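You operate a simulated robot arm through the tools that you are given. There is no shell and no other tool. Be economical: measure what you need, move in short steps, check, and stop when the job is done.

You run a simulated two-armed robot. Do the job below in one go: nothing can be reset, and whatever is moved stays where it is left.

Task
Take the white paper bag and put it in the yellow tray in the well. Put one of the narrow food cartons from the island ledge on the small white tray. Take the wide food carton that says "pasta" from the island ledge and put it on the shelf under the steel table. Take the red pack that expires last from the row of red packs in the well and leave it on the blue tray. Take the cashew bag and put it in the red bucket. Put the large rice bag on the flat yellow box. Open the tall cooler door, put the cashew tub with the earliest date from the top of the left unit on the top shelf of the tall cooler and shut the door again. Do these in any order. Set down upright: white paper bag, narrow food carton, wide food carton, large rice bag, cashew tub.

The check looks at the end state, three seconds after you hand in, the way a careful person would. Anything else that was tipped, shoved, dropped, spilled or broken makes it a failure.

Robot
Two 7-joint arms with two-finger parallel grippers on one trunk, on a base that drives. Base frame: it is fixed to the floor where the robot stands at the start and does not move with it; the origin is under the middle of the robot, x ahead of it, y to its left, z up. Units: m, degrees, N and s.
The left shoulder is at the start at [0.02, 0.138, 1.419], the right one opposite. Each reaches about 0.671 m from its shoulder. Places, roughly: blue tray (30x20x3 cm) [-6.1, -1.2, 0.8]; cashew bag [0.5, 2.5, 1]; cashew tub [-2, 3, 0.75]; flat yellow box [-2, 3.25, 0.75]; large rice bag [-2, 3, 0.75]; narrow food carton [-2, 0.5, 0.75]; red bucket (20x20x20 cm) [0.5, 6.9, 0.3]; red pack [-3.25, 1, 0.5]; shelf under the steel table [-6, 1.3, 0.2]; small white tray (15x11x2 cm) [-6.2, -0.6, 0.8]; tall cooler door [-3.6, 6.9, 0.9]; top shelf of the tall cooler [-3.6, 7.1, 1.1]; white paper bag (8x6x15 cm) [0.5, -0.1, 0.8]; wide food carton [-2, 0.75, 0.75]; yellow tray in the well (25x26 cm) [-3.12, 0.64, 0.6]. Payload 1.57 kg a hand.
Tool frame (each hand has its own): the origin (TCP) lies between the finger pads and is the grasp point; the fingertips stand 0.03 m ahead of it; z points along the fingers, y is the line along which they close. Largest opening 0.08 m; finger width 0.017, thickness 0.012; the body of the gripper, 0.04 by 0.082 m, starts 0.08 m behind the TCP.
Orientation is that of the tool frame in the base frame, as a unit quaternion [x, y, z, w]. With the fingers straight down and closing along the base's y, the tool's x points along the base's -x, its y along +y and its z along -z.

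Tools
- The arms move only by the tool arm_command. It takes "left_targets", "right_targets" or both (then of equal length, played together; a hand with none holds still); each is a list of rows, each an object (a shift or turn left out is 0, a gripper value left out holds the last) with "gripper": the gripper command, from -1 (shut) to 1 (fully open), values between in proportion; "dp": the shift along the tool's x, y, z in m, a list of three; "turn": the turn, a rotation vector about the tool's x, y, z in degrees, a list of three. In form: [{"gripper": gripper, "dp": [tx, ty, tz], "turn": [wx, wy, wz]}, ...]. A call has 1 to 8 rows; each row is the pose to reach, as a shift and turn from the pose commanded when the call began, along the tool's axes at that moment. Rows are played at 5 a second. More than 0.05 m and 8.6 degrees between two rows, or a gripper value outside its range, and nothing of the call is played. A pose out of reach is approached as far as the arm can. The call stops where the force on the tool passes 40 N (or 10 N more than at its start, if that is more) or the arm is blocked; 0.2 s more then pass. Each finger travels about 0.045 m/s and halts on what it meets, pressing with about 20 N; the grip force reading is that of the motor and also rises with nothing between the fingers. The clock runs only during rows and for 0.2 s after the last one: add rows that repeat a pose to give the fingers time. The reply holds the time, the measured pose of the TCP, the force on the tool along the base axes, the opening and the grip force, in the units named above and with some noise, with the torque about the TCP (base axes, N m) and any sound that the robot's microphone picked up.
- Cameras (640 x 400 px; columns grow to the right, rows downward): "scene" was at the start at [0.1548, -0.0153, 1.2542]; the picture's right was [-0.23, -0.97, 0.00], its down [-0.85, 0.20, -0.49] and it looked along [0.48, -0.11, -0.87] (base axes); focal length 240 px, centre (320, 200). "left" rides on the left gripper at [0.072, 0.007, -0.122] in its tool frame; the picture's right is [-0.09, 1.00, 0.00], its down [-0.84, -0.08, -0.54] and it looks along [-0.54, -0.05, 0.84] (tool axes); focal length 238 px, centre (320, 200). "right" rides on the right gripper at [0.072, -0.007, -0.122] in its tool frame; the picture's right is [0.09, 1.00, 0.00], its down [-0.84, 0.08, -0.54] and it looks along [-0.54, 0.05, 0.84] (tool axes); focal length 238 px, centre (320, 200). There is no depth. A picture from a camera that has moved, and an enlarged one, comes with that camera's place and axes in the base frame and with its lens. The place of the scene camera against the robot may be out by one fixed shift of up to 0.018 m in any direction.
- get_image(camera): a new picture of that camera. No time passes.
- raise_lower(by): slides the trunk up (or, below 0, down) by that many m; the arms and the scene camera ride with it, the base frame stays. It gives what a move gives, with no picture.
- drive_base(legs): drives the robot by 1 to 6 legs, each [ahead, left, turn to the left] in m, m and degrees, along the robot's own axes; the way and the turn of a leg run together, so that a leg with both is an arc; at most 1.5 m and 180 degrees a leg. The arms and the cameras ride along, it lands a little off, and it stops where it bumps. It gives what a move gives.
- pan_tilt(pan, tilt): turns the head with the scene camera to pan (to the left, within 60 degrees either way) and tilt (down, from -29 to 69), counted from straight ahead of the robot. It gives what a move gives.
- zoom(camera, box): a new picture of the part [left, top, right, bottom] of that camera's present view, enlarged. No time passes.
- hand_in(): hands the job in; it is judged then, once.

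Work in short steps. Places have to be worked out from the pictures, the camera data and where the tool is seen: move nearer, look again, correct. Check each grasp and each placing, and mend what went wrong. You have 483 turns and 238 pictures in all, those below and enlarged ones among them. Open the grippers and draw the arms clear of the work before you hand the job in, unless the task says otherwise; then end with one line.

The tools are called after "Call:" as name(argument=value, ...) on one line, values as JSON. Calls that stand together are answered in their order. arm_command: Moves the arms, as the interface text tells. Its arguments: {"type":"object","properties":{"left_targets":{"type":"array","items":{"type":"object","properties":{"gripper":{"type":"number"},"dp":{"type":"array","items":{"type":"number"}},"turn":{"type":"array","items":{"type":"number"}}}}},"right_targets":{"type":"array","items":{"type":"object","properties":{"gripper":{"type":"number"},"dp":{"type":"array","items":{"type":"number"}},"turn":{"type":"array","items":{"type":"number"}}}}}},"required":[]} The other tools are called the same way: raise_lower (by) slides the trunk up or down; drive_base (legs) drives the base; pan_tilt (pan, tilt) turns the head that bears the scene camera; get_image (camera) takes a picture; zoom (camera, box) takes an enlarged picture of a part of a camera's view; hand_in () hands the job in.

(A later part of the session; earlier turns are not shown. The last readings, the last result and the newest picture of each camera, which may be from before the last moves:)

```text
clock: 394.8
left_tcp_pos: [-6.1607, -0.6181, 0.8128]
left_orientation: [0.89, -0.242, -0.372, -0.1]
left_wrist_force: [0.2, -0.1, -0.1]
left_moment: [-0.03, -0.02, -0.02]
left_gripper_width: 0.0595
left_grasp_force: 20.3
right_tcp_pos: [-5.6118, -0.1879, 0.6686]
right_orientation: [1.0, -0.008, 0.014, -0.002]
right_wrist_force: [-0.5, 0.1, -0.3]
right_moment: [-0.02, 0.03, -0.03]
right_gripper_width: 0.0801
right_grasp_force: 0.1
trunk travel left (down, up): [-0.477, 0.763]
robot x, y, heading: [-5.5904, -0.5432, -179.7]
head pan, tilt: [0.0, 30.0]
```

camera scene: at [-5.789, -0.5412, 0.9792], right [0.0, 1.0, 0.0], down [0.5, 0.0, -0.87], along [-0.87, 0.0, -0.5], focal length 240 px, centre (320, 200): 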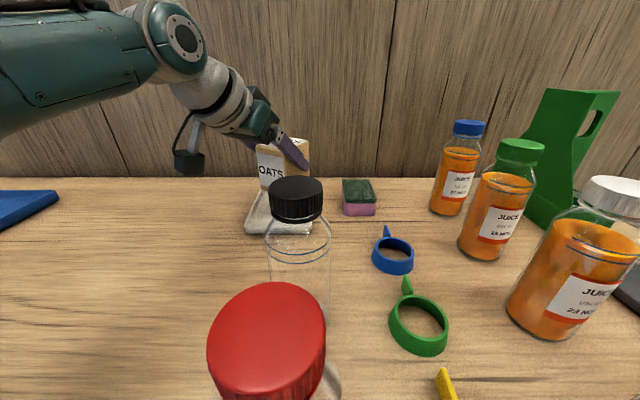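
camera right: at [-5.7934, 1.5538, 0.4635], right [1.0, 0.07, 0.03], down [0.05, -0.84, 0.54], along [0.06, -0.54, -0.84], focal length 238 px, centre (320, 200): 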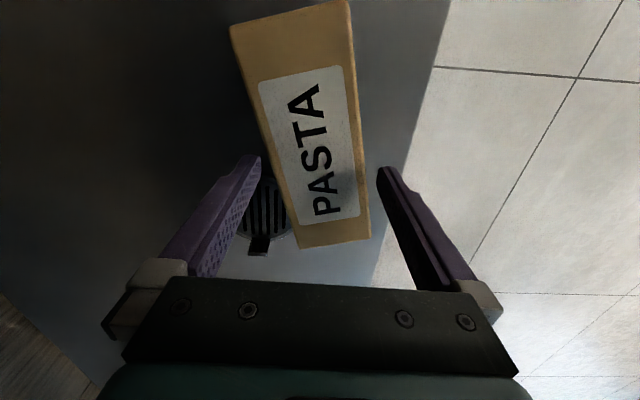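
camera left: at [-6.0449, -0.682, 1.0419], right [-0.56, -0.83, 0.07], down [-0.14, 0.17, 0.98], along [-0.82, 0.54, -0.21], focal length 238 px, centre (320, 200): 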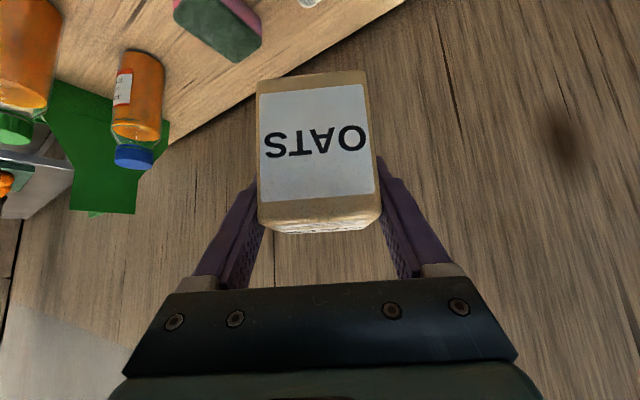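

Call:
arm_command(left_targets=[{"dp": [0.002, 0, 0.002]}, {"dp": [0.004, 0, 0.004]}, {"dp": [0.004, 0, 0.004]}])

Call:
zoom(camera="scene", box=[160, 100, 400, 250])

```text
clock: 395.6
left_tcp_pos: [-6.1628, -0.6164, 0.8084]
left_orientation: [0.889, -0.243, -0.375, -0.101]
left_wrist_force: [0.8, 2.1, 17.6]
left_moment: [-0.1, -0.49, 0.02]
left_gripper_width: 0.06
left_grasp_force: 20.2
right_tcp_pos: [-5.6144, -0.1876, 0.6688]
right_orientation: [1.0, -0.008, 0.013, -0.003]
right_wrist_force: [0.7, -0.2, 0.7]
right_moment: [0.01, 0.0, -0.01]
right_gripper_width: 0.08
right_grasp_force: 0.1
trunk travel left (down, up): [-0.477, 0.763]
robot x, y, heading: [-5.588, -0.5394, -179.8]
head pan, tilt: [0.0, 30.0]
```

```text
2.67 times, centred on (280, 175) of scene
camera zoom: at [-5.7906, -0.541, 0.9796], right [0.0, 1.0, 0.0], down [0.5, 0.0, -0.87], along [-0.87, 0.0, -0.5], focal length 639 px, centre (427, 267)
```

zoom: 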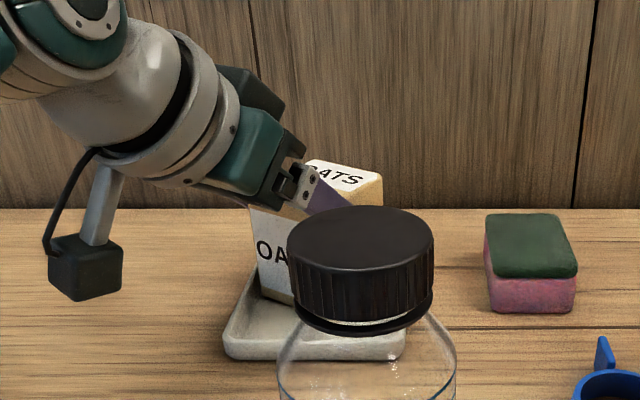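

Contact on the tray floor (slight near-edge first). I release and check.

Call:
arm_command(left_targets=[{"gripper": 1}, {"gripper": 1}, {"gripper": 1}, {"gripper": 1}])

Call:
get_image(camera="left")

```text
clock: 396.6
left_tcp_pos: [-6.159, -0.6177, 0.8059]
left_orientation: [0.891, -0.242, -0.371, -0.1]
left_wrist_force: [-1.0, 0.2, 0.1]
left_moment: [-0.01, -0.01, -0.02]
left_gripper_width: 0.0799
left_grasp_force: 0.1
right_tcp_pos: [-5.6132, -0.1883, 0.6682]
right_orientation: [1.0, -0.007, 0.015, -0.002]
right_wrist_force: [-1.0, 0.1, 0.1]
right_moment: [-0.01, 0.02, -0.02]
right_gripper_width: 0.0795
right_grasp_force: 0.1
trunk travel left (down, up): [-0.477, 0.763]
robot x, y, heading: [-5.5877, -0.5378, -179.6]
head pan, tilt: [0.0, 30.0]
```

```text
89 pictures are left
camera left: at [-6.045, -0.6935, 0.8415], right [-0.56, -0.83, 0.07], down [-0.14, 0.17, 0.98], along [-0.82, 0.54, -0.21], focal length 238 px, centre (320, 200)
```

left: 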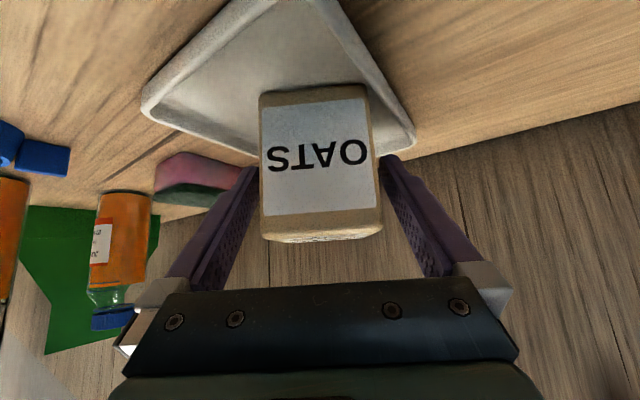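

OATS rests on the small white tray. I withdraw along the fingers, raise the trunk and back away.

Call:
arm_command(left_targets=[{"dp": [0, 0, -0.04]}, {"dp": [0, 0, -0.08]}, {"dp": [0, 0, -0.12]}])

Call:
raise_lower(by=0.2)

Call:
drive_base(legs=[[-0.5, 0, 0]])

Call:
get_image(camera="scene")

```text
clock: 397.4
left_tcp_pos: [-6.0865, -0.6624, 0.8895]
left_orientation: [0.891, -0.242, -0.37, -0.099]
left_wrist_force: [-0.8, -0.7, -0.2]
left_moment: [0.01, -0.03, 0.02]
left_gripper_width: 0.0798
left_grasp_force: 0.0
right_tcp_pos: [-5.6125, -0.1883, 0.6675]
right_orientation: [1.0, -0.008, 0.013, -0.003]
right_wrist_force: [-0.2, 1.2, 1.1]
right_moment: [0.03, -0.01, -0.02]
right_gripper_width: 0.0801
right_grasp_force: 0.1
trunk travel left (down, up): [-0.477, 0.763]
robot x, y, heading: [-5.5882, -0.5409, -179.9]
head pan, tilt: [0.0, 30.0]
```

```text
clock: 399.6
left_tcp_pos: [-6.0876, -0.6602, 1.0905]
left_orientation: [0.89, -0.243, -0.371, -0.101]
left_wrist_force: [0.1, -0.5, 0.0]
left_moment: [0.0, 0.0, 0.01]
left_gripper_width: 0.08
left_grasp_force: 0.0
right_tcp_pos: [-5.6124, -0.1875, 0.869]
right_orientation: [1.0, -0.009, 0.014, -0.003]
right_wrist_force: [0.4, 0.2, -0.4]
right_moment: [0.02, -0.04, -0.02]
right_gripper_width: 0.0799
right_grasp_force: 0.0
trunk travel left (down, up): [-0.677, 0.563]
robot x, y, heading: [-5.5872, -0.5414, -179.7]
head pan, tilt: [0.0, 30.0]
```

```text
clock: 402.6
left_tcp_pos: [-5.5785, -0.6591, 1.0904]
left_orientation: [0.89, -0.244, -0.372, -0.102]
left_wrist_force: [-0.4, 0.1, -1.4]
left_moment: [0.01, 0.0, -0.02]
left_gripper_width: 0.08
left_grasp_force: 0.1
right_tcp_pos: [-5.1035, -0.1872, 0.8673]
right_orientation: [1.0, -0.01, 0.014, -0.003]
right_wrist_force: [-0.2, -0.5, 0.7]
right_moment: [-0.01, 0.01, -0.02]
right_gripper_width: 0.0802
right_grasp_force: 0.0
trunk travel left (down, up): [-0.677, 0.563]
robot x, y, heading: [-5.081, -0.5406, 180.0]
head pan, tilt: [0.0, 30.0]
```

```text
88 pictures are left
camera scene: at [-5.2803, -0.5402, 1.1792], right [0.0, 1.0, 0.0], down [0.5, 0.0, -0.87], along [-0.87, 0.0, -0.5], focal length 240 px, centre (320, 200)
```

scene: 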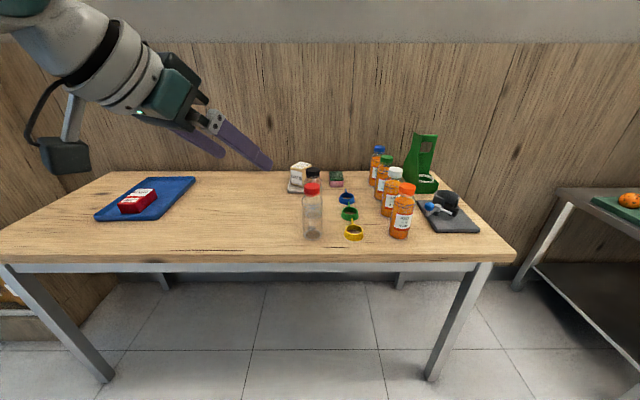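

Four jobs done; everything on the table is standing. Next I fold the left arm back to a compact, straight-down pose before the long drive to the island's front-left unit.

Call:
arm_command(left_targets=[{"dp": [0.041, -0.02, -0.0076], "turn": [-4.26, 0, -4.23]}, {"dp": [0.082, -0.04, -0.0152], "turn": [-8.5, 0, -8.46]}, {"dp": [0.123, -0.06, -0.0228], "turn": [-12.8, 0, -12.7]}, {"dp": [0.164, -0.08, -0.0304], "turn": [-17, 0, -16.9]}, {"dp": [0.2067, -0.101, -0.038], "turn": [-21.28, 0, -21.16]}])

Call:
arm_command(left_targets=[{"turn": [0, 7.5, 0]}, {"turn": [0, 15, 0]}, {"turn": [0, 22.5, 0]}, {"turn": [0, 30, 0]}, {"turn": [0, 37.5, 0]}, {"turn": [0, 45, 0]}])

Call:
drive_base(legs=[[-0.4, 0.35, 0], [-0.2, 0.35, 0], [-1.5, 0, 0], [-1.5, 0, 0], [-0.3, 0, 0]])

```text
clock: 403.8
left_tcp_pos: [-5.38, -0.658, 0.9692]
left_orientation: [0.923, -0.006, -0.385, -0.003]
left_wrist_force: [0.4, -0.1, 0.5]
left_moment: [-0.01, 0.02, -0.02]
left_gripper_width: 0.0801
left_grasp_force: 0.0
right_tcp_pos: [-5.101, -0.1876, 0.8694]
right_orientation: [1.0, -0.01, 0.014, -0.002]
right_wrist_force: [0.6, 0.0, 0.0]
right_moment: [0.03, 0.0, 0.03]
right_gripper_width: 0.0796
right_grasp_force: 0.0
trunk travel left (down, up): [-0.677, 0.563]
robot x, y, heading: [-5.0801, -0.5436, 179.8]
head pan, tilt: [0.0, 30.0]
```

```text
clock: 405.4
left_tcp_pos: [-5.3833, -0.7035, 0.9506]
left_orientation: [0.998, 0.0, -0.001, 0.056]
left_wrist_force: [-0.6, 0.3, -0.2]
left_moment: [-0.01, 0.02, -0.01]
left_gripper_width: 0.0801
left_grasp_force: 0.0
left hand out of reach, approached as far as the arm can: row 5, 6
right_tcp_pos: [-5.1028, -0.1889, 0.8676]
right_orientation: [1.0, -0.01, 0.013, -0.002]
right_wrist_force: [0.4, -0.1, 0.0]
right_moment: [0.02, -0.03, 0.01]
right_gripper_width: 0.0798
right_grasp_force: 0.0
trunk travel left (down, up): [-0.677, 0.563]
robot x, y, heading: [-5.0797, -0.538, 179.9]
head pan, tilt: [0.0, 30.0]
stopped in row 6 (left hand): the arm was blocked; the commanded pose is now the measured one
```

```text
clock: 426.5
left_tcp_pos: [-1.4453, -1.5308, 0.9502]
left_orientation: [0.998, -0.027, -0.001, 0.055]
left_wrist_force: [0.0, -0.3, 0.6]
left_moment: [0.01, -0.01, 0.0]
left_gripper_width: 0.0798
left_grasp_force: 0.0
right_tcp_pos: [-1.1366, -1.0326, 0.8677]
right_orientation: [0.999, -0.038, 0.013, -0.002]
right_wrist_force: [0.2, -0.5, 0.4]
right_moment: [-0.01, -0.07, 0.02]
right_gripper_width: 0.0802
right_grasp_force: 0.1
trunk travel left (down, up): [-0.677, 0.563]
robot x, y, heading: [-1.1311, -1.3881, 176.6]
head pan, tilt: [0.0, 30.0]
```

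I straighten and slide along the front aisle (+y) toward y≈2.9.

Call:
drive_base(legs=[[0, 0, 3.4], [0, -1.4, 0], [0, -1.4, 0], [0, -1.4, 0]])

Call:
get_image(camera="scene")

```text
clock: 447.0
left_tcp_pos: [-1.4792, 2.6096, 0.95]
left_orientation: [0.998, 0.021, 0.001, 0.057]
left_wrist_force: [0.0, 0.1, 0.0]
left_moment: [-0.03, 0.01, 0.0]
left_gripper_width: 0.0799
left_grasp_force: 0.0
right_tcp_pos: [-1.22, 3.1357, 0.867]
right_orientation: [1.0, 0.011, 0.013, -0.003]
right_wrist_force: [-0.5, 0.2, 0.0]
right_moment: [-0.03, -0.03, 0.01]
right_gripper_width: 0.08
right_grasp_force: 0.1
trunk travel left (down, up): [-0.677, 0.563]
robot x, y, heading: [-1.1828, 2.784, -177.8]
head pan, tilt: [0.0, 30.0]
```

```text
87 pictures are left
camera scene: at [-1.3838, 2.7768, 1.1792], right [-0.04, 1.0, 0.0], down [0.5, 0.02, -0.87], along [-0.87, -0.03, -0.5], focal length 240 px, centre (320, 200)
```

scene: 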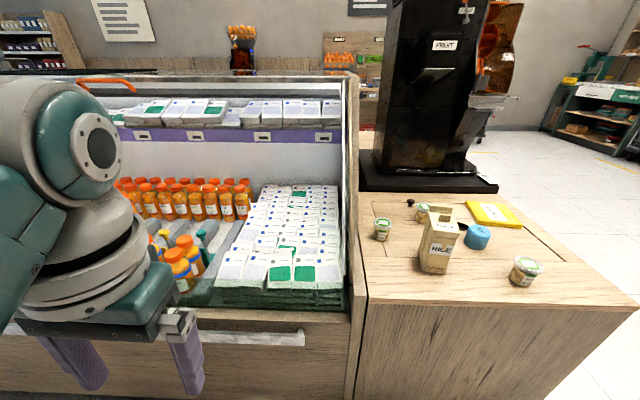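

I see the counter with tubs, a bag, a blue pot and the flat yellow box. I zoom in to read labels.

Call:
zoom(camera="scene", box=[350, 180, 570, 310])

```text
2.91 times, centred on (460, 245) of scene
camera zoom: at [-1.3838, 2.7768, 1.1792], right [-0.04, 1.0, 0.0], down [0.5, 0.02, -0.87], along [-0.87, -0.03, -0.5], focal length 697 px, centre (-87, 69)
```

zoom: 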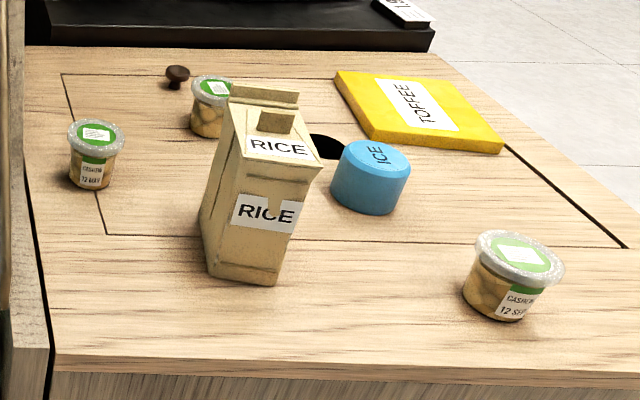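

Three cashew tubs are present (left, behind the rice bag, and front right). I move closer and to the right to read their dates.

Call:
drive_base(legs=[[0, 0, -2.2], [0.05, -0.45, 0]])

Call:
pan_tilt(pan=0, tilt=40)

Call:
get_image(camera="scene")

```text
clock: 450.1
left_tcp_pos: [-1.5362, 3.0709, 0.9479]
left_orientation: [0.998, 0.0, 0.0, 0.057]
left_wrist_force: [-0.7, -0.6, 0.0]
left_moment: [-0.01, 0.02, 0.0]
left_gripper_width: 0.0799
left_grasp_force: 0.0
right_tcp_pos: [-1.2548, 3.5869, 0.8685]
right_orientation: [1.0, -0.011, 0.013, -0.002]
right_wrist_force: [-0.3, -0.1, 0.8]
right_moment: [0.01, 0.02, 0.02]
right_gripper_width: 0.0799
right_grasp_force: 0.0
trunk travel left (down, up): [-0.677, 0.563]
robot x, y, heading: [-1.2326, 3.2338, 179.9]
head pan, tilt: [0.0, 30.0]
```

```text
clock: 450.8
left_tcp_pos: [-1.5361, 3.071, 0.9496]
left_orientation: [0.998, 0.0, -0.001, 0.058]
left_wrist_force: [0.8, -0.2, -0.5]
left_moment: [0.01, 0.01, 0.03]
left_gripper_width: 0.0802
left_grasp_force: 0.0
right_tcp_pos: [-1.2544, 3.5857, 0.869]
right_orientation: [1.0, -0.011, 0.013, -0.002]
right_wrist_force: [-0.5, -0.1, 0.3]
right_moment: [-0.02, 0.0, 0.01]
right_gripper_width: 0.08
right_grasp_force: 0.1
trunk travel left (down, up): [-0.677, 0.563]
robot x, y, heading: [-1.2319, 3.2311, 179.7]
head pan, tilt: [0.0, 40.0]
```

```text
85 pictures are left
camera scene: at [-1.4273, 3.2341, 1.1639], right [0.0, 1.0, 0.0], down [0.64, 0.0, -0.77], along [-0.77, 0.0, -0.64], focal length 240 px, centre (320, 200)
```

scene: 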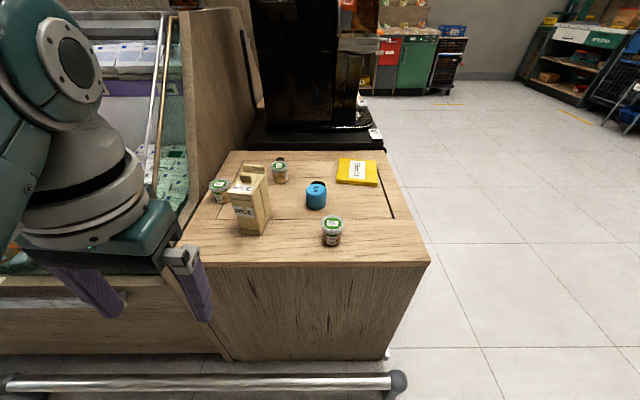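

Call:
zoom(camera="scene", box=[195, 145, 295, 245])

Call:
zoom(camera="scene", box=[265, 145, 395, 255])

```text
4.00 times, centred on (245, 195) of scene
camera zoom: at [-1.4273, 3.2341, 1.1639], right [0.0, 1.0, 0.0], down [0.64, 0.0, -0.77], along [-0.77, 0.0, -0.64], focal length 958 px, centre (620, 220)
```

zoom: 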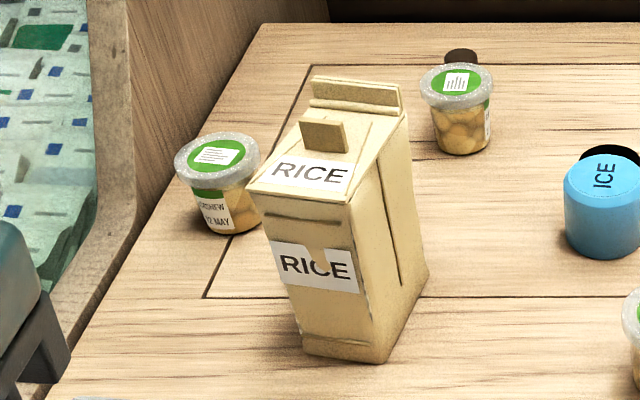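

```text
3.64 times, centred on (330, 200) of scene
camera zoom: at [-1.4273, 3.2341, 1.1639], right [0.0, 1.0, 0.0], down [0.64, 0.0, -0.77], along [-0.77, 0.0, -0.64], focal length 871 px, centre (284, 200)
```

zoom: 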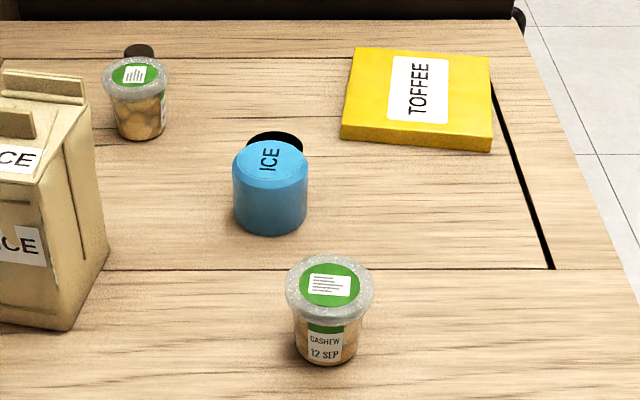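

Left tub reads "12 MAY" (to verify), front-right "12 SEP"; the back one's label faces +y. I drive to the right end and look back at it.

Call:
drive_base(legs=[[0.1, -0.85, 0]])

Call:
pan_tilt(pan=50, tilt=30)

Call:
get_image(camera="scene")

```text
clock: 455.3
left_tcp_pos: [-1.6306, 3.912, 0.9502]
left_orientation: [0.998, -0.006, 0.0, 0.057]
left_wrist_force: [-0.4, 0.3, -0.4]
left_moment: [-0.02, 0.0, -0.02]
left_gripper_width: 0.0798
left_grasp_force: 0.0
right_tcp_pos: [-1.3429, 4.4234, 0.868]
right_orientation: [1.0, -0.017, 0.013, -0.002]
right_wrist_force: [-0.2, 0.7, 0.7]
right_moment: [0.0, 0.02, 0.0]
right_gripper_width: 0.0801
right_grasp_force: 0.0
trunk travel left (down, up): [-0.677, 0.563]
robot x, y, heading: [-1.3262, 4.07, 179.2]
head pan, tilt: [0.0, 40.0]
```

```text
clock: 456.4
left_tcp_pos: [-1.6309, 3.9123, 0.9486]
left_orientation: [0.998, -0.005, -0.001, 0.057]
left_wrist_force: [-0.6, -0.2, -0.7]
left_moment: [0.03, 0.02, -0.01]
left_gripper_width: 0.0801
left_grasp_force: 0.1
right_tcp_pos: [-1.343, 4.4242, 0.8677]
right_orientation: [1.0, -0.017, 0.013, -0.001]
right_wrist_force: [0.1, 0.2, -0.6]
right_moment: [-0.01, -0.02, 0.02]
right_gripper_width: 0.0798
right_grasp_force: 0.0
trunk travel left (down, up): [-0.677, 0.563]
robot x, y, heading: [-1.3255, 4.071, 179.0]
head pan, tilt: [50.0, 30.0]
```

```text
82 pictures are left
camera scene: at [-1.4953, 4.0045, 1.1792], right [-0.76, 0.66, 0.0], down [0.33, 0.38, -0.87], along [-0.57, -0.65, -0.5], focal length 240 px, centre (320, 200)
```

scene: 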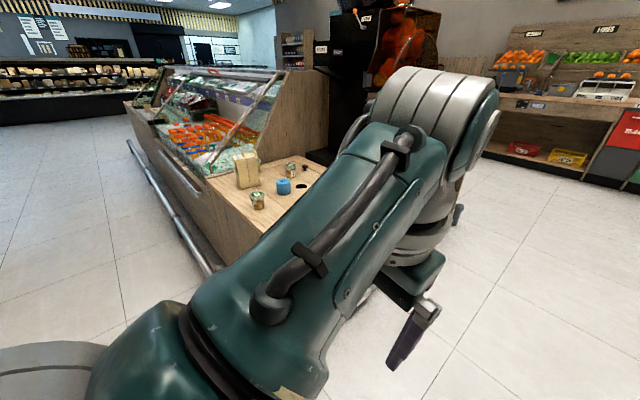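

Call:
zoom(camera="scene", box=[225, 145, 325, 215])

```text
5.71 times, centred on (275, 180) of scene
camera zoom: at [-1.4953, 4.0045, 1.1792], right [-0.76, 0.66, 0.0], down [0.33, 0.38, -0.87], along [-0.57, -0.65, -0.5], focal length 1369 px, centre (577, 314)
```

zoom: 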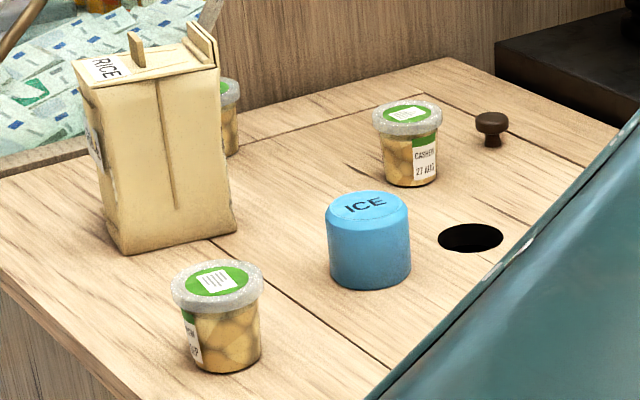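

The back tub reads 27 AUG, so the left (MAY) tub is earliest. Counter z≈0.70; rice bag at ≈(-1.90,3.05) yawed ~12°; yellow box centre ≈(-2.12,3.36). I park the left arm sideways and bring the right arm to the front.

Call:
arm_command(right_targets=[{"dp": [-0.033, 0.027, 0]}, {"dp": [-0.066, 0.054, 0]}, {"dp": [-0.099, 0.081, 0]}, {"dp": [-0.132, 0.108, 0]}, {"dp": [-0.165, 0.135, 0]}, {"dp": [-0.198, 0.162, 0]}, {"dp": [-0.23, 0.19, 0]}], left_targets=[{"dp": [0.03, 0.03, 0.015], "turn": [0, 0, 0]}, {"dp": [0.06, 0.06, 0.03]}, {"dp": [0.09, 0.09, 0.045]}, {"dp": [0.12, 0.12, 0.06]}, {"dp": [0.15, 0.15, 0.075]}, {"dp": [0.18, 0.185, 0.09]}, {"dp": [0.21, 0.22, 0.1]}])

Call:
arm_command(right_targets=[{"dp": [-0.015, 0, -0.01], "turn": [0, -7.5, 0]}, {"dp": [-0.03, 0, -0.02], "turn": [0, -15, 0]}, {"dp": [-0.045, 0, -0.03], "turn": [0, -22.5, 0]}, {"dp": [-0.06, 0, -0.04], "turn": [0, -30, 0]}, {"dp": [-0.075, 0, -0.05], "turn": [0, -37.5, 0]}, {"dp": [-0.09, 0, -0.06], "turn": [0, -45, 0]}])

```text
clock: 458.1
left_tcp_pos: [-1.4209, 3.6839, 0.8732]
left_orientation: [0.998, -0.006, -0.001, 0.057]
left_wrist_force: [0.2, 0.2, 0.8]
left_moment: [0.0, 0.02, -0.01]
left_gripper_width: 0.08
left_grasp_force: 0.1
right_tcp_pos: [-1.5802, 4.2391, 0.8606]
right_orientation: [1.0, -0.017, 0.012, -0.002]
right_wrist_force: [0.4, -0.7, -0.6]
right_moment: [0.02, 0.0, 0.02]
right_gripper_width: 0.08
right_grasp_force: 0.0
trunk travel left (down, up): [-0.677, 0.563]
robot x, y, heading: [-1.3276, 4.0717, 179.0]
head pan, tilt: [50.0, 30.0]
```

```text
clock: 459.4
left_tcp_pos: [-1.4199, 3.685, 0.8734]
left_orientation: [0.998, -0.006, -0.001, 0.057]
left_wrist_force: [-0.5, -0.7, -0.2]
left_moment: [0.03, 0.01, 0.01]
left_gripper_width: 0.0799
left_grasp_force: 0.0
right_tcp_pos: [-1.6723, 4.2435, 0.9188]
right_orientation: [0.928, -0.014, -0.372, -0.008]
right_wrist_force: [0.2, 0.1, -0.5]
right_moment: [-0.01, -0.03, -0.02]
right_gripper_width: 0.08
right_grasp_force: 0.0
trunk travel left (down, up): [-0.677, 0.563]
robot x, y, heading: [-1.3305, 4.0743, 179.0]
head pan, tilt: [50.0, 30.0]
```

I yaw the right hand 12° to match the bag and drive to its pre-grasp position.

Call:
arm_command(right_targets=[{"turn": [4.15, 0, 4.3]}, {"turn": [8.3, 0, 8.6]}])

Call:
drive_base(legs=[[0, 0.6, 1], [0, 0.6, 0], [0.12, 0, 0]])

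Call:
get_image(camera="right")

```text
clock: 460.1
left_tcp_pos: [-1.4203, 3.6843, 0.8742]
left_orientation: [0.998, -0.006, -0.001, 0.057]
left_wrist_force: [-0.2, -0.2, -0.4]
left_moment: [-0.01, 0.03, -0.02]
left_gripper_width: 0.0799
left_grasp_force: 0.0
right_tcp_pos: [-1.6713, 4.2448, 0.9193]
right_orientation: [0.922, -0.111, -0.368, -0.048]
right_wrist_force: [-0.3, -0.2, 0.1]
right_moment: [0.0, -0.01, 0.0]
right_gripper_width: 0.0799
right_grasp_force: 0.1
trunk travel left (down, up): [-0.677, 0.563]
robot x, y, heading: [-1.3273, 4.0711, 179.0]
head pan, tilt: [50.0, 30.0]
```

```text
clock: 467.2
left_tcp_pos: [-1.5243, 2.4866, 0.873]
left_orientation: [0.998, 0.012, 0.001, 0.058]
left_wrist_force: [-0.1, 0.1, 0.7]
left_moment: [-0.01, 0.0, -0.01]
left_gripper_width: 0.0798
left_grasp_force: 0.0
right_tcp_pos: [-1.7952, 3.0379, 0.9187]
right_orientation: [0.924, -0.095, -0.368, -0.041]
right_wrist_force: [0.6, -0.1, -0.1]
right_moment: [0.01, -0.02, 0.01]
right_gripper_width: 0.0801
right_grasp_force: 0.1
trunk travel left (down, up): [-0.677, 0.563]
robot x, y, heading: [-1.4433, 2.876, -178.9]
head pan, tilt: [50.0, 30.0]
```

```text
80 pictures are left
camera right: at [-1.6614, 3.0153, 0.9581], right [-0.14, -0.99, -0.07], down [-0.25, -0.03, 0.97], along [-0.96, 0.15, -0.24], focal length 238 px, centre (320, 200)
```

right: 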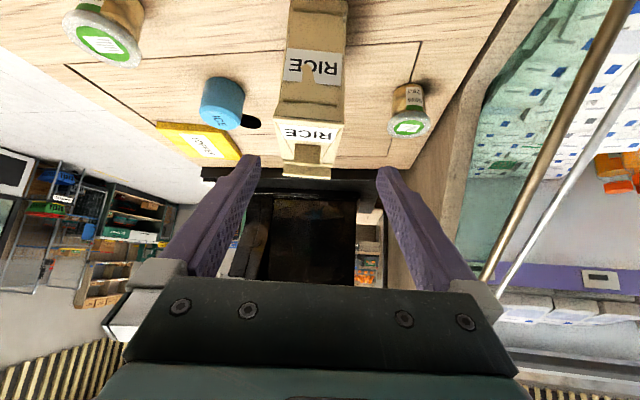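

The bag is ~1 cm to +y of the approach line. I shift, lower the trunk 3 cm and advance along the fingers.

Call:
raise_lower(by=-0.03)

Call:
arm_command(right_targets=[{"dp": [0, -0.01, 0]}, {"dp": [0, -0.01, 0.04]}, {"dp": [0, -0.01, 0.085]}])

Call:
get_image(camera="right")

```text
clock: 468.0
left_tcp_pos: [-1.5254, 2.4851, 0.8441]
left_orientation: [0.998, 0.012, 0.001, 0.057]
left_wrist_force: [-0.2, -0.4, 0.2]
left_moment: [0.01, 0.03, 0.03]
left_gripper_width: 0.08
left_grasp_force: 0.0
right_tcp_pos: [-1.7958, 3.0376, 0.8885]
right_orientation: [0.924, -0.095, -0.369, -0.041]
right_wrist_force: [-0.4, -0.1, -0.6]
right_moment: [0.02, 0.0, -0.02]
right_gripper_width: 0.0802
right_grasp_force: 0.1
trunk travel left (down, up): [-0.647, 0.593]
robot x, y, heading: [-1.4454, 2.8737, -179.0]
head pan, tilt: [50.0, 30.0]
```

```text
clock: 468.8
left_tcp_pos: [-1.5249, 2.4868, 0.8441]
left_orientation: [0.998, 0.013, 0.001, 0.056]
left_wrist_force: [-0.5, 0.0, -0.2]
left_moment: [0.01, 0.0, -0.02]
left_gripper_width: 0.08
left_grasp_force: 0.1
right_tcp_pos: [-1.854, 3.0586, 0.8298]
right_orientation: [0.924, -0.095, -0.369, -0.041]
right_wrist_force: [-0.6, 0.7, -0.2]
right_moment: [-0.02, 0.02, 0.0]
right_gripper_width: 0.0798
right_grasp_force: 0.0
trunk travel left (down, up): [-0.647, 0.593]
robot x, y, heading: [-1.4456, 2.8781, -178.9]
head pan, tilt: [50.0, 30.0]
```

```text
79 pictures are left
camera right: at [-1.7202, 3.0367, 0.8696], right [-0.14, -0.99, -0.07], down [-0.24, -0.03, 0.97], along [-0.96, 0.15, -0.24], focal length 238 px, centre (320, 200)
```

right: 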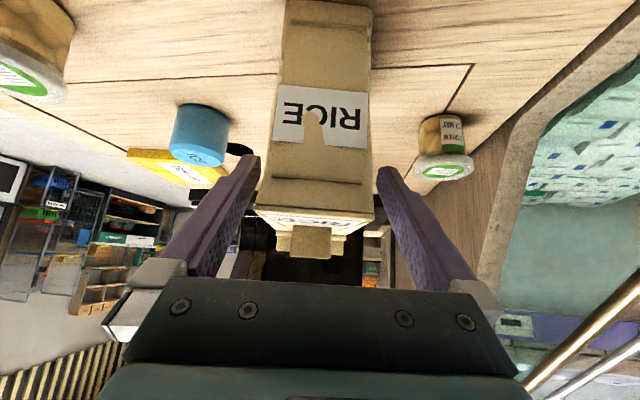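

Call:
arm_command(right_targets=[{"dp": [0, 0.003, 0.035]}, {"dp": [0, 0.003, 0.07]}])

Call:
arm_command(right_targets=[{"gripper": -1}, {"gripper": -1}, {"gripper": -1}, {"gripper": -1}, {"gripper": -1}])

Call:
get_image(camera="right")

```text
clock: 469.4
left_tcp_pos: [-1.5242, 2.4876, 0.8448]
left_orientation: [0.998, 0.013, 0.0, 0.057]
left_wrist_force: [0.4, 0.2, -0.4]
left_moment: [0.01, 0.0, 0.03]
left_gripper_width: 0.0801
left_grasp_force: 0.1
right_tcp_pos: [-1.9036, 3.0652, 0.7904]
right_orientation: [0.918, -0.094, -0.383, -0.04]
right_wrist_force: [1.3, -0.7, 7.6]
right_moment: [-0.05, -0.32, 0.05]
right_gripper_width: 0.08
right_grasp_force: 0.2
trunk travel left (down, up): [-0.647, 0.593]
robot x, y, heading: [-1.4418, 2.8733, -179.0]
head pan, tilt: [50.0, 30.0]
stopped in row 2 (right hand): the force on the tool passed its limit at 50 N (the readings are from after the stop); the commanded pose is now the measured one
```

```text
clock: 470.6
left_tcp_pos: [-1.5243, 2.4869, 0.8433]
left_orientation: [0.998, 0.012, 0.002, 0.057]
left_wrist_force: [0.0, 0.3, 0.6]
left_moment: [0.02, -0.01, 0.02]
left_gripper_width: 0.0798
left_grasp_force: 0.1
right_tcp_pos: [-1.9031, 3.0649, 0.7884]
right_orientation: [0.919, -0.094, -0.381, -0.041]
right_wrist_force: [0.1, 1.5, 0.5]
right_moment: [0.04, -0.02, -0.01]
right_gripper_width: 0.0609
right_grasp_force: 19.8
trunk travel left (down, up): [-0.647, 0.593]
robot x, y, heading: [-1.4456, 2.8784, -179.0]
head pan, tilt: [50.0, 30.0]
```

```text
78 pictures are left
camera right: at [-1.7691, 3.0427, 0.8251], right [-0.14, -0.99, -0.07], down [-0.22, -0.04, 0.98], along [-0.97, 0.15, -0.21], focal length 238 px, centre (320, 200)
```

right: 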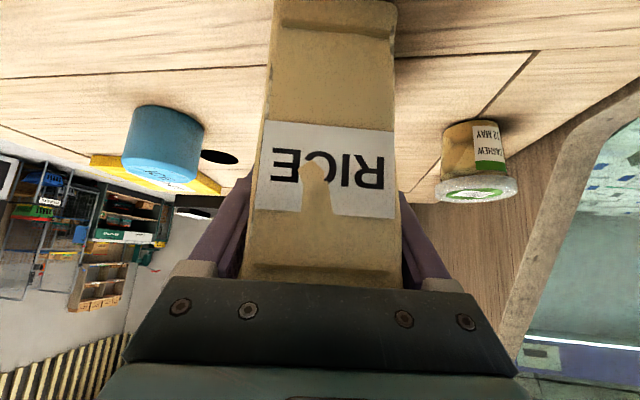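

Gripped (6.1 cm). I lift 6 cm with the trunk and check the weight and attitude.

Call:
raise_lower(by=0.06)

Call:
pan_tilt(pan=-15, tilt=40)

Call:
get_image(camera="scene")

```text
clock: 471.6
left_tcp_pos: [-1.5227, 2.486, 0.9042]
left_orientation: [0.998, 0.013, 0.001, 0.057]
left_wrist_force: [-1.2, -0.7, -0.2]
left_moment: [0.03, 0.03, -0.02]
left_gripper_width: 0.08
left_grasp_force: 0.1
right_tcp_pos: [-1.9033, 3.0638, 0.8502]
right_orientation: [0.919, -0.093, -0.381, -0.04]
right_wrist_force: [-0.6, 0.7, -3.4]
right_moment: [0.01, 0.03, -0.01]
right_gripper_width: 0.061
right_grasp_force: 19.8
trunk travel left (down, up): [-0.707, 0.533]
robot x, y, heading: [-1.446, 2.8713, -178.9]
head pan, tilt: [50.0, 30.0]
```

```text
clock: 473.0
left_tcp_pos: [-1.5234, 2.4864, 0.9035]
left_orientation: [0.998, 0.012, 0.001, 0.056]
left_wrist_force: [-0.5, 0.1, -0.8]
left_moment: [0.0, 0.01, -0.01]
left_gripper_width: 0.0801
left_grasp_force: 0.0
right_tcp_pos: [-1.904, 3.0639, 0.8483]
right_orientation: [0.919, -0.094, -0.382, -0.04]
right_wrist_force: [0.1, 0.0, -4.2]
right_moment: [-0.02, 0.03, -0.05]
right_gripper_width: 0.0609
right_grasp_force: 20.0
trunk travel left (down, up): [-0.707, 0.533]
robot x, y, heading: [-1.4417, 2.8735, -179.0]
head pan, tilt: [-15.0, 40.0]
```

```text
77 pictures are left
camera scene: at [-1.6357, 2.8942, 1.1938], right [0.24, 0.97, 0.0], down [0.62, -0.15, -0.77], along [-0.74, 0.18, -0.64], focal length 240 px, centre (320, 200)
```

scene: 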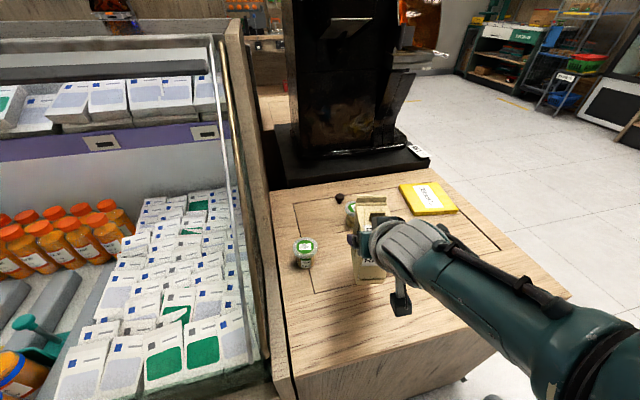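

Lifted upright, ~0.4 kg. I raise the arm 0.18 and drive toward the yellow box (right 0.31, forward 0.1).

Call:
arm_command(right_targets=[{"dp": [-0.032, 0, -0.032]}, {"dp": [-0.064, 0, -0.064]}, {"dp": [-0.096, 0, -0.096]}, {"dp": [-0.1275, 0, -0.127]}])

Call:
drive_base(legs=[[0, -0.31, -1], [0.1, 0, 0]])

Call:
get_image(camera="right")

Call:
get_image(camera="scene")

```text
clock: 474.0
left_tcp_pos: [-1.5229, 2.4859, 0.9036]
left_orientation: [0.998, 0.012, 0.001, 0.058]
left_wrist_force: [-0.4, -0.2, 0.4]
left_moment: [-0.02, -0.02, 0.01]
left_gripper_width: 0.08
left_grasp_force: 0.0
right_tcp_pos: [-1.9038, 3.0632, 1.0265]
right_orientation: [0.919, -0.093, -0.381, -0.04]
right_wrist_force: [0.3, 0.3, -4.5]
right_moment: [0.01, 0.04, 0.0]
right_gripper_width: 0.0608
right_grasp_force: 19.7
trunk travel left (down, up): [-0.707, 0.533]
robot x, y, heading: [-1.4423, 2.8753, -178.9]
head pan, tilt: [-15.0, 40.0]
```

```text
clock: 476.9
left_tcp_pos: [-1.6373, 2.8009, 0.9039]
left_orientation: [0.998, 0.0, 0.0, 0.057]
left_wrist_force: [0.6, -0.7, -0.5]
left_moment: [0.0, -0.02, 0.01]
left_gripper_width: 0.08
left_grasp_force: 0.0
right_tcp_pos: [-2.0044, 3.3874, 1.0269]
right_orientation: [0.918, -0.104, -0.381, -0.044]
right_wrist_force: [0.1, 0.4, -5.0]
right_moment: [-0.02, -0.01, 0.01]
right_gripper_width: 0.061
right_grasp_force: 19.6
trunk travel left (down, up): [-0.707, 0.533]
robot x, y, heading: [-1.5477, 3.1869, 179.9]
head pan, tilt: [-15.0, 40.0]
```

```text
76 pictures are left
camera right: at [-1.8695, 3.3625, 1.0625], right [-0.16, -0.98, -0.07], down [-0.22, -0.03, 0.97], along [-0.96, 0.17, -0.21], focal length 238 px, centre (320, 200)
```

right: 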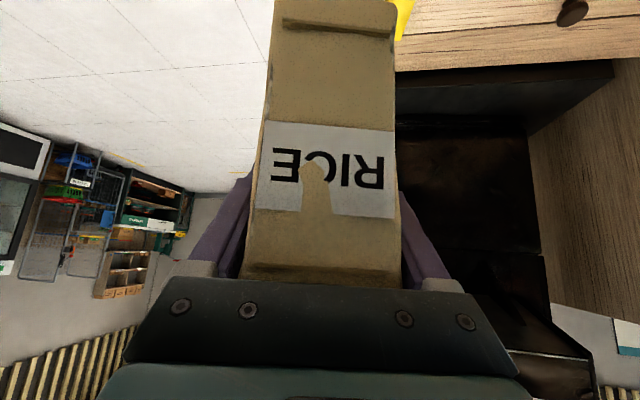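

```text
75 pictures are left
camera scene: at [-1.7397, 3.2111, 1.1938], right [0.26, 0.96, 0.0], down [0.62, -0.17, -0.77], along [-0.74, 0.2, -0.64], focal length 240 px, centre (320, 200)
```

scene: 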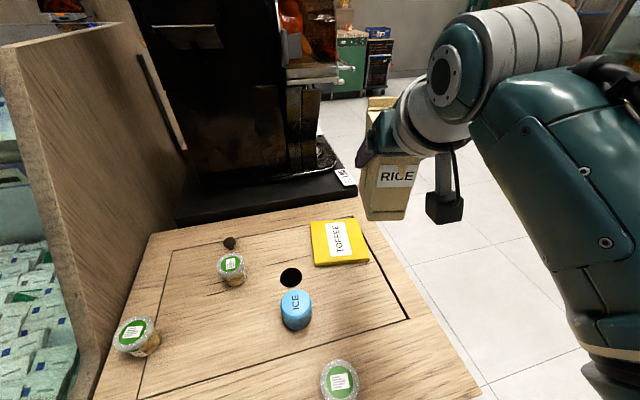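

The yellow box centre is ≈(-2.127, 3.38). I extend the arm 0.12 m forward over it, then lower.

Call:
arm_command(right_targets=[{"dp": [-0.027, 0.011, 0.027]}, {"dp": [-0.054, 0.021, 0.054]}, {"dp": [-0.082, 0.032, 0.082]}])

Call:
raise_lower(by=-0.14)

Call:
get_image(camera="right")

Call:
get_image(camera="scene")

```text
clock: 477.6
left_tcp_pos: [-1.6386, 2.8006, 0.9031]
left_orientation: [0.998, -0.001, 0.0, 0.057]
left_wrist_force: [0.0, -0.6, -0.1]
left_moment: [0.0, 0.01, -0.01]
left_gripper_width: 0.08
left_grasp_force: 0.0
right_tcp_pos: [-2.1247, 3.3825, 1.0248]
right_orientation: [0.917, -0.105, -0.381, -0.045]
right_wrist_force: [0.2, -0.2, -5.9]
right_moment: [-0.04, 0.06, -0.01]
right_gripper_width: 0.061
right_grasp_force: 19.9
trunk travel left (down, up): [-0.707, 0.533]
robot x, y, heading: [-1.5464, 3.188, 179.6]
head pan, tilt: [-15.0, 40.0]
```

```text
clock: 479.3
left_tcp_pos: [-1.6358, 2.8016, 0.7641]
left_orientation: [0.998, 0.0, 0.0, 0.056]
left_wrist_force: [0.4, -0.2, -0.2]
left_moment: [-0.01, -0.02, 0.02]
left_gripper_width: 0.08
left_grasp_force: 0.0
right_tcp_pos: [-2.1249, 3.3834, 0.8846]
right_orientation: [0.918, -0.105, -0.38, -0.044]
right_wrist_force: [0.3, 0.8, -5.5]
right_moment: [-0.02, 0.04, 0.02]
right_gripper_width: 0.0608
right_grasp_force: 19.9
trunk travel left (down, up): [-0.567, 0.673]
robot x, y, heading: [-1.545, 3.1875, 179.7]
head pan, tilt: [-15.0, 40.0]
```

```text
74 pictures are left
camera right: at [-1.9899, 3.3575, 0.9207], right [-0.16, -0.98, -0.07], down [-0.22, -0.03, 0.97], along [-0.96, 0.17, -0.21], focal length 238 px, centre (320, 200)
```

right: 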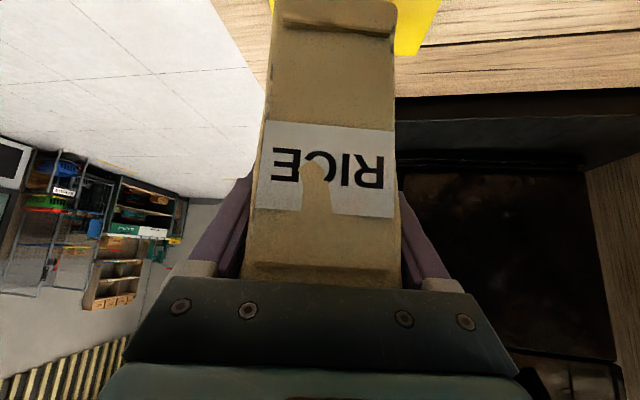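

```text
73 pictures are left
camera scene: at [-1.7395, 3.211, 1.0538], right [0.26, 0.96, 0.0], down [0.62, -0.17, -0.77], along [-0.74, 0.2, -0.64], focal length 240 px, centre (320, 200)
```

scene: 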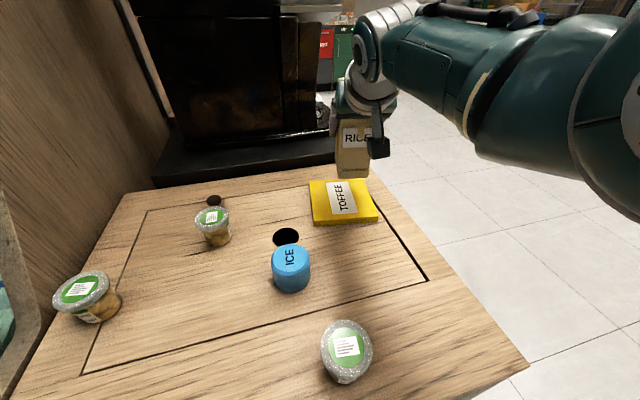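

The bag is about 1.5 cm too far right relative to the box. I shift -y 0.015 and lower in steps.

Call:
arm_command(right_targets=[{"dp": [0.0024, 0.0146, -0.0024]}, {"dp": [0.0024, 0.0146, -0.0024]}])

Call:
raise_lower(by=-0.05)

Call:
raise_lower(by=-0.01)

```text
clock: 479.9
left_tcp_pos: [-1.6379, 2.8006, 0.7628]
left_orientation: [0.998, 0.0, 0.0, 0.056]
left_wrist_force: [-0.1, 0.7, -0.7]
left_moment: [0.0, -0.02, 0.03]
left_gripper_width: 0.0799
left_grasp_force: 0.0
right_tcp_pos: [-2.1247, 3.3689, 0.8841]
right_orientation: [0.918, -0.105, -0.38, -0.044]
right_wrist_force: [0.2, -0.6, -4.1]
right_moment: [-0.01, 0.01, -0.02]
right_gripper_width: 0.0607
right_grasp_force: 19.9
trunk travel left (down, up): [-0.567, 0.673]
robot x, y, heading: [-1.5488, 3.194, 179.8]
head pan, tilt: [-15.0, 40.0]
```

```text
clock: 480.8
left_tcp_pos: [-1.6381, 2.8005, 0.7143]
left_orientation: [0.998, 0.0, 0.0, 0.057]
left_wrist_force: [0.3, -0.1, -0.1]
left_moment: [-0.01, -0.01, 0.03]
left_gripper_width: 0.0801
left_grasp_force: 0.2
right_tcp_pos: [-2.1248, 3.3678, 0.8328]
right_orientation: [0.918, -0.105, -0.38, -0.044]
right_wrist_force: [0.9, -0.1, -3.9]
right_moment: [0.01, 0.05, -0.03]
right_gripper_width: 0.0607
right_grasp_force: 19.6
trunk travel left (down, up): [-0.517, 0.723]
robot x, y, heading: [-1.5464, 3.1893, 179.9]
head pan, tilt: [-15.0, 40.0]
```

```text
clock: 481.4
left_tcp_pos: [-1.637, 2.8005, 0.7026]
left_orientation: [0.998, 0.0, 0.0, 0.057]
left_wrist_force: [-0.1, 0.3, 0.0]
left_moment: [0.02, -0.01, -0.03]
left_gripper_width: 0.08
left_grasp_force: 0.0
right_tcp_pos: [-2.1251, 3.3678, 0.8235]
right_orientation: [0.918, -0.105, -0.38, -0.045]
right_wrist_force: [0.5, 0.4, -3.8]
right_moment: [0.0, 0.04, 0.01]
right_gripper_width: 0.0609
right_grasp_force: 20.3
trunk travel left (down, up): [-0.507, 0.733]
robot x, y, heading: [-1.5501, 3.1882, 179.8]
head pan, tilt: [-15.0, 40.0]
```

Call:
raise_lower(by=-0.006)

Call:
raise_lower(by=-0.006)

Call:
zoom(camera="scene", box=[240, 60, 440, 240])

```text
clock: 482.0
left_tcp_pos: [-1.6373, 2.7997, 0.6974]
left_orientation: [0.998, 0.0, 0.0, 0.056]
left_wrist_force: [-0.5, 0.4, -0.1]
left_moment: [0.02, -0.02, 0.0]
left_gripper_width: 0.0801
left_grasp_force: 0.1
right_tcp_pos: [-2.1246, 3.3682, 0.819]
right_orientation: [0.918, -0.105, -0.381, -0.044]
right_wrist_force: [-0.3, -0.2, -3.8]
right_moment: [0.0, 0.01, 0.02]
right_gripper_width: 0.0607
right_grasp_force: 20.2
trunk travel left (down, up): [-0.501, 0.739]
robot x, y, heading: [-1.551, 3.1904, 179.9]
head pan, tilt: [-15.0, 40.0]
```

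```text
clock: 482.5
left_tcp_pos: [-1.6364, 2.8001, 0.6914]
left_orientation: [0.998, 0.0, 0.001, 0.057]
left_wrist_force: [0.8, -0.5, 0.6]
left_moment: [-0.01, -0.01, -0.01]
left_gripper_width: 0.0798
left_grasp_force: 0.0
right_tcp_pos: [-2.1247, 3.3679, 0.8123]
right_orientation: [0.918, -0.105, -0.38, -0.044]
right_wrist_force: [0.0, 0.2, -3.9]
right_moment: [-0.02, 0.04, 0.01]
right_gripper_width: 0.0609
right_grasp_force: 20.1
trunk travel left (down, up): [-0.495, 0.745]
robot x, y, heading: [-1.5497, 3.1857, 179.6]
head pan, tilt: [-15.0, 40.0]
```

```text
2.22 times, centred on (340, 150) of scene
camera zoom: at [-1.7395, 3.211, 0.9817], right [0.26, 0.96, 0.0], down [0.62, -0.17, -0.77], along [-0.74, 0.2, -0.64], focal length 532 px, centre (276, 311)
```

zoom: 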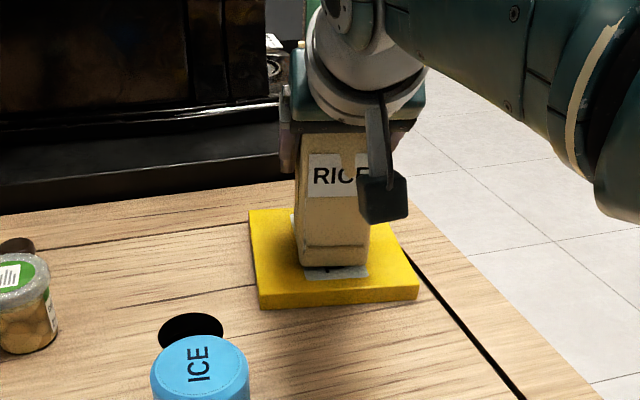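

Almost touching, well centred. Continue down.

Call:
raise_lower(by=-0.006)

Call:
raise_lower(by=-0.006)

```text
clock: 483.1
left_tcp_pos: [-1.6386, 2.8002, 0.6854]
left_orientation: [0.998, 0.0, 0.0, 0.057]
left_wrist_force: [0.1, -0.5, 1.0]
left_moment: [-0.02, 0.0, 0.0]
left_gripper_width: 0.0801
left_grasp_force: 0.0
right_tcp_pos: [-2.1258, 3.3679, 0.8063]
right_orientation: [0.917, -0.105, -0.382, -0.044]
right_wrist_force: [0.5, -0.1, 1.0]
right_moment: [0.0, 0.18, -0.03]
right_gripper_width: 0.0608
right_grasp_force: 19.5
trunk travel left (down, up): [-0.489, 0.751]
robot x, y, heading: [-1.5503, 3.188, 179.6]
head pan, tilt: [-15.0, 40.0]
```

```text
clock: 483.6
left_tcp_pos: [-1.6388, 2.8005, 0.6791]
left_orientation: [0.998, 0.0, 0.001, 0.057]
left_wrist_force: [0.3, -0.6, 0.4]
left_moment: [-0.01, 0.03, -0.01]
left_gripper_width: 0.0801
left_grasp_force: 0.0
right_tcp_pos: [-2.1277, 3.3694, 0.805]
right_orientation: [0.916, -0.105, -0.385, -0.045]
right_wrist_force: [7.9, -1.8, 23.6]
right_moment: [-0.18, -0.61, 0.0]
right_gripper_width: 0.061
right_grasp_force: 20.2
trunk travel left (down, up): [-0.483, 0.757]
robot x, y, heading: [-1.5501, 3.1911, 179.7]
head pan, tilt: [-15.0, 40.0]
```

On the box. I ease up 4 mm, release and withdraw along the fingers.

Call:
raise_lower(by=0.005)

Call:
arm_command(right_targets=[{"gripper": 1}, {"gripper": 1}, {"gripper": 1}, {"gripper": 1}])

Call:
arm_command(right_targets=[{"dp": [0, 0, -0.03]}, {"dp": [0, 0, -0.07]}, {"dp": [0, 0, -0.115]}, {"dp": [-0.02, 0, -0.16]}])

Call:
get_image(camera="scene")

```text
clock: 484.2
left_tcp_pos: [-1.6388, 2.8001, 0.6857]
left_orientation: [0.998, 0.0, 0.0, 0.056]
left_wrist_force: [0.8, 0.1, 0.5]
left_moment: [0.01, -0.01, 0.0]
left_gripper_width: 0.0798
left_grasp_force: 0.0
right_tcp_pos: [-2.1253, 3.3676, 0.8046]
right_orientation: [0.918, -0.105, -0.379, -0.045]
right_wrist_force: [-2.1, 0.4, 1.9]
right_moment: [-0.02, 0.13, -0.01]
right_gripper_width: 0.061
right_grasp_force: 19.6
trunk travel left (down, up): [-0.488, 0.752]
robot x, y, heading: [-1.5499, 3.1933, 179.9]
head pan, tilt: [-15.0, 40.0]
```

```text
clock: 485.2
left_tcp_pos: [-1.6375, 2.8, 0.6844]
left_orientation: [0.998, 0.001, 0.0, 0.057]
left_wrist_force: [-0.3, -0.5, -0.4]
left_moment: [-0.03, -0.03, -0.01]
left_gripper_width: 0.0804
left_grasp_force: 0.0
right_tcp_pos: [-2.1246, 3.368, 0.8048]
right_orientation: [0.917, -0.105, -0.381, -0.045]
right_wrist_force: [-0.2, -0.6, -0.1]
right_moment: [-0.02, 0.0, -0.02]
right_gripper_width: 0.0799
right_grasp_force: 0.0
trunk travel left (down, up): [-0.488, 0.752]
robot x, y, heading: [-1.5484, 3.1899, 179.8]
head pan, tilt: [-15.0, 40.0]
```

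```text
clock: 486.2
left_tcp_pos: [-1.6382, 2.7997, 0.6844]
left_orientation: [0.998, 0.0, 0.0, 0.057]
left_wrist_force: [-0.5, -1.2, 0.7]
left_moment: [-0.01, 0.0, 0.01]
left_gripper_width: 0.08
left_grasp_force: 0.1
right_tcp_pos: [-2.0304, 3.3468, 0.9334]
right_orientation: [0.918, -0.105, -0.381, -0.045]
right_wrist_force: [0.5, -0.2, -0.2]
right_moment: [0.01, 0.0, 0.01]
right_gripper_width: 0.0801
right_grasp_force: 0.1
trunk travel left (down, up): [-0.488, 0.752]
robot x, y, heading: [-1.5502, 3.1881, 179.9]
head pan, tilt: [-15.0, 40.0]
```

```text
71 pictures are left
camera scene: at [-1.7401, 3.2112, 0.9748], right [0.26, 0.96, 0.0], down [0.62, -0.17, -0.77], along [-0.74, 0.2, -0.64], focal length 240 px, centre (320, 200)
```

scene: 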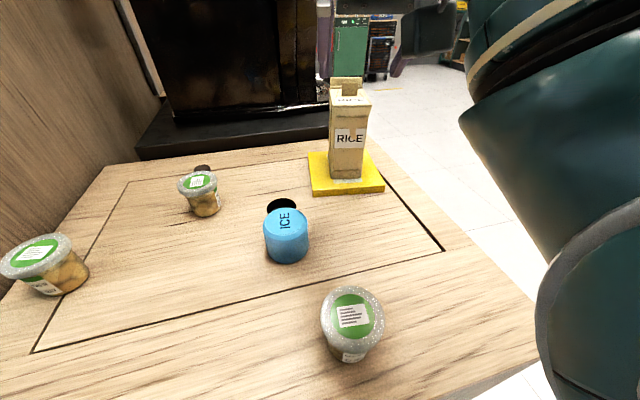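

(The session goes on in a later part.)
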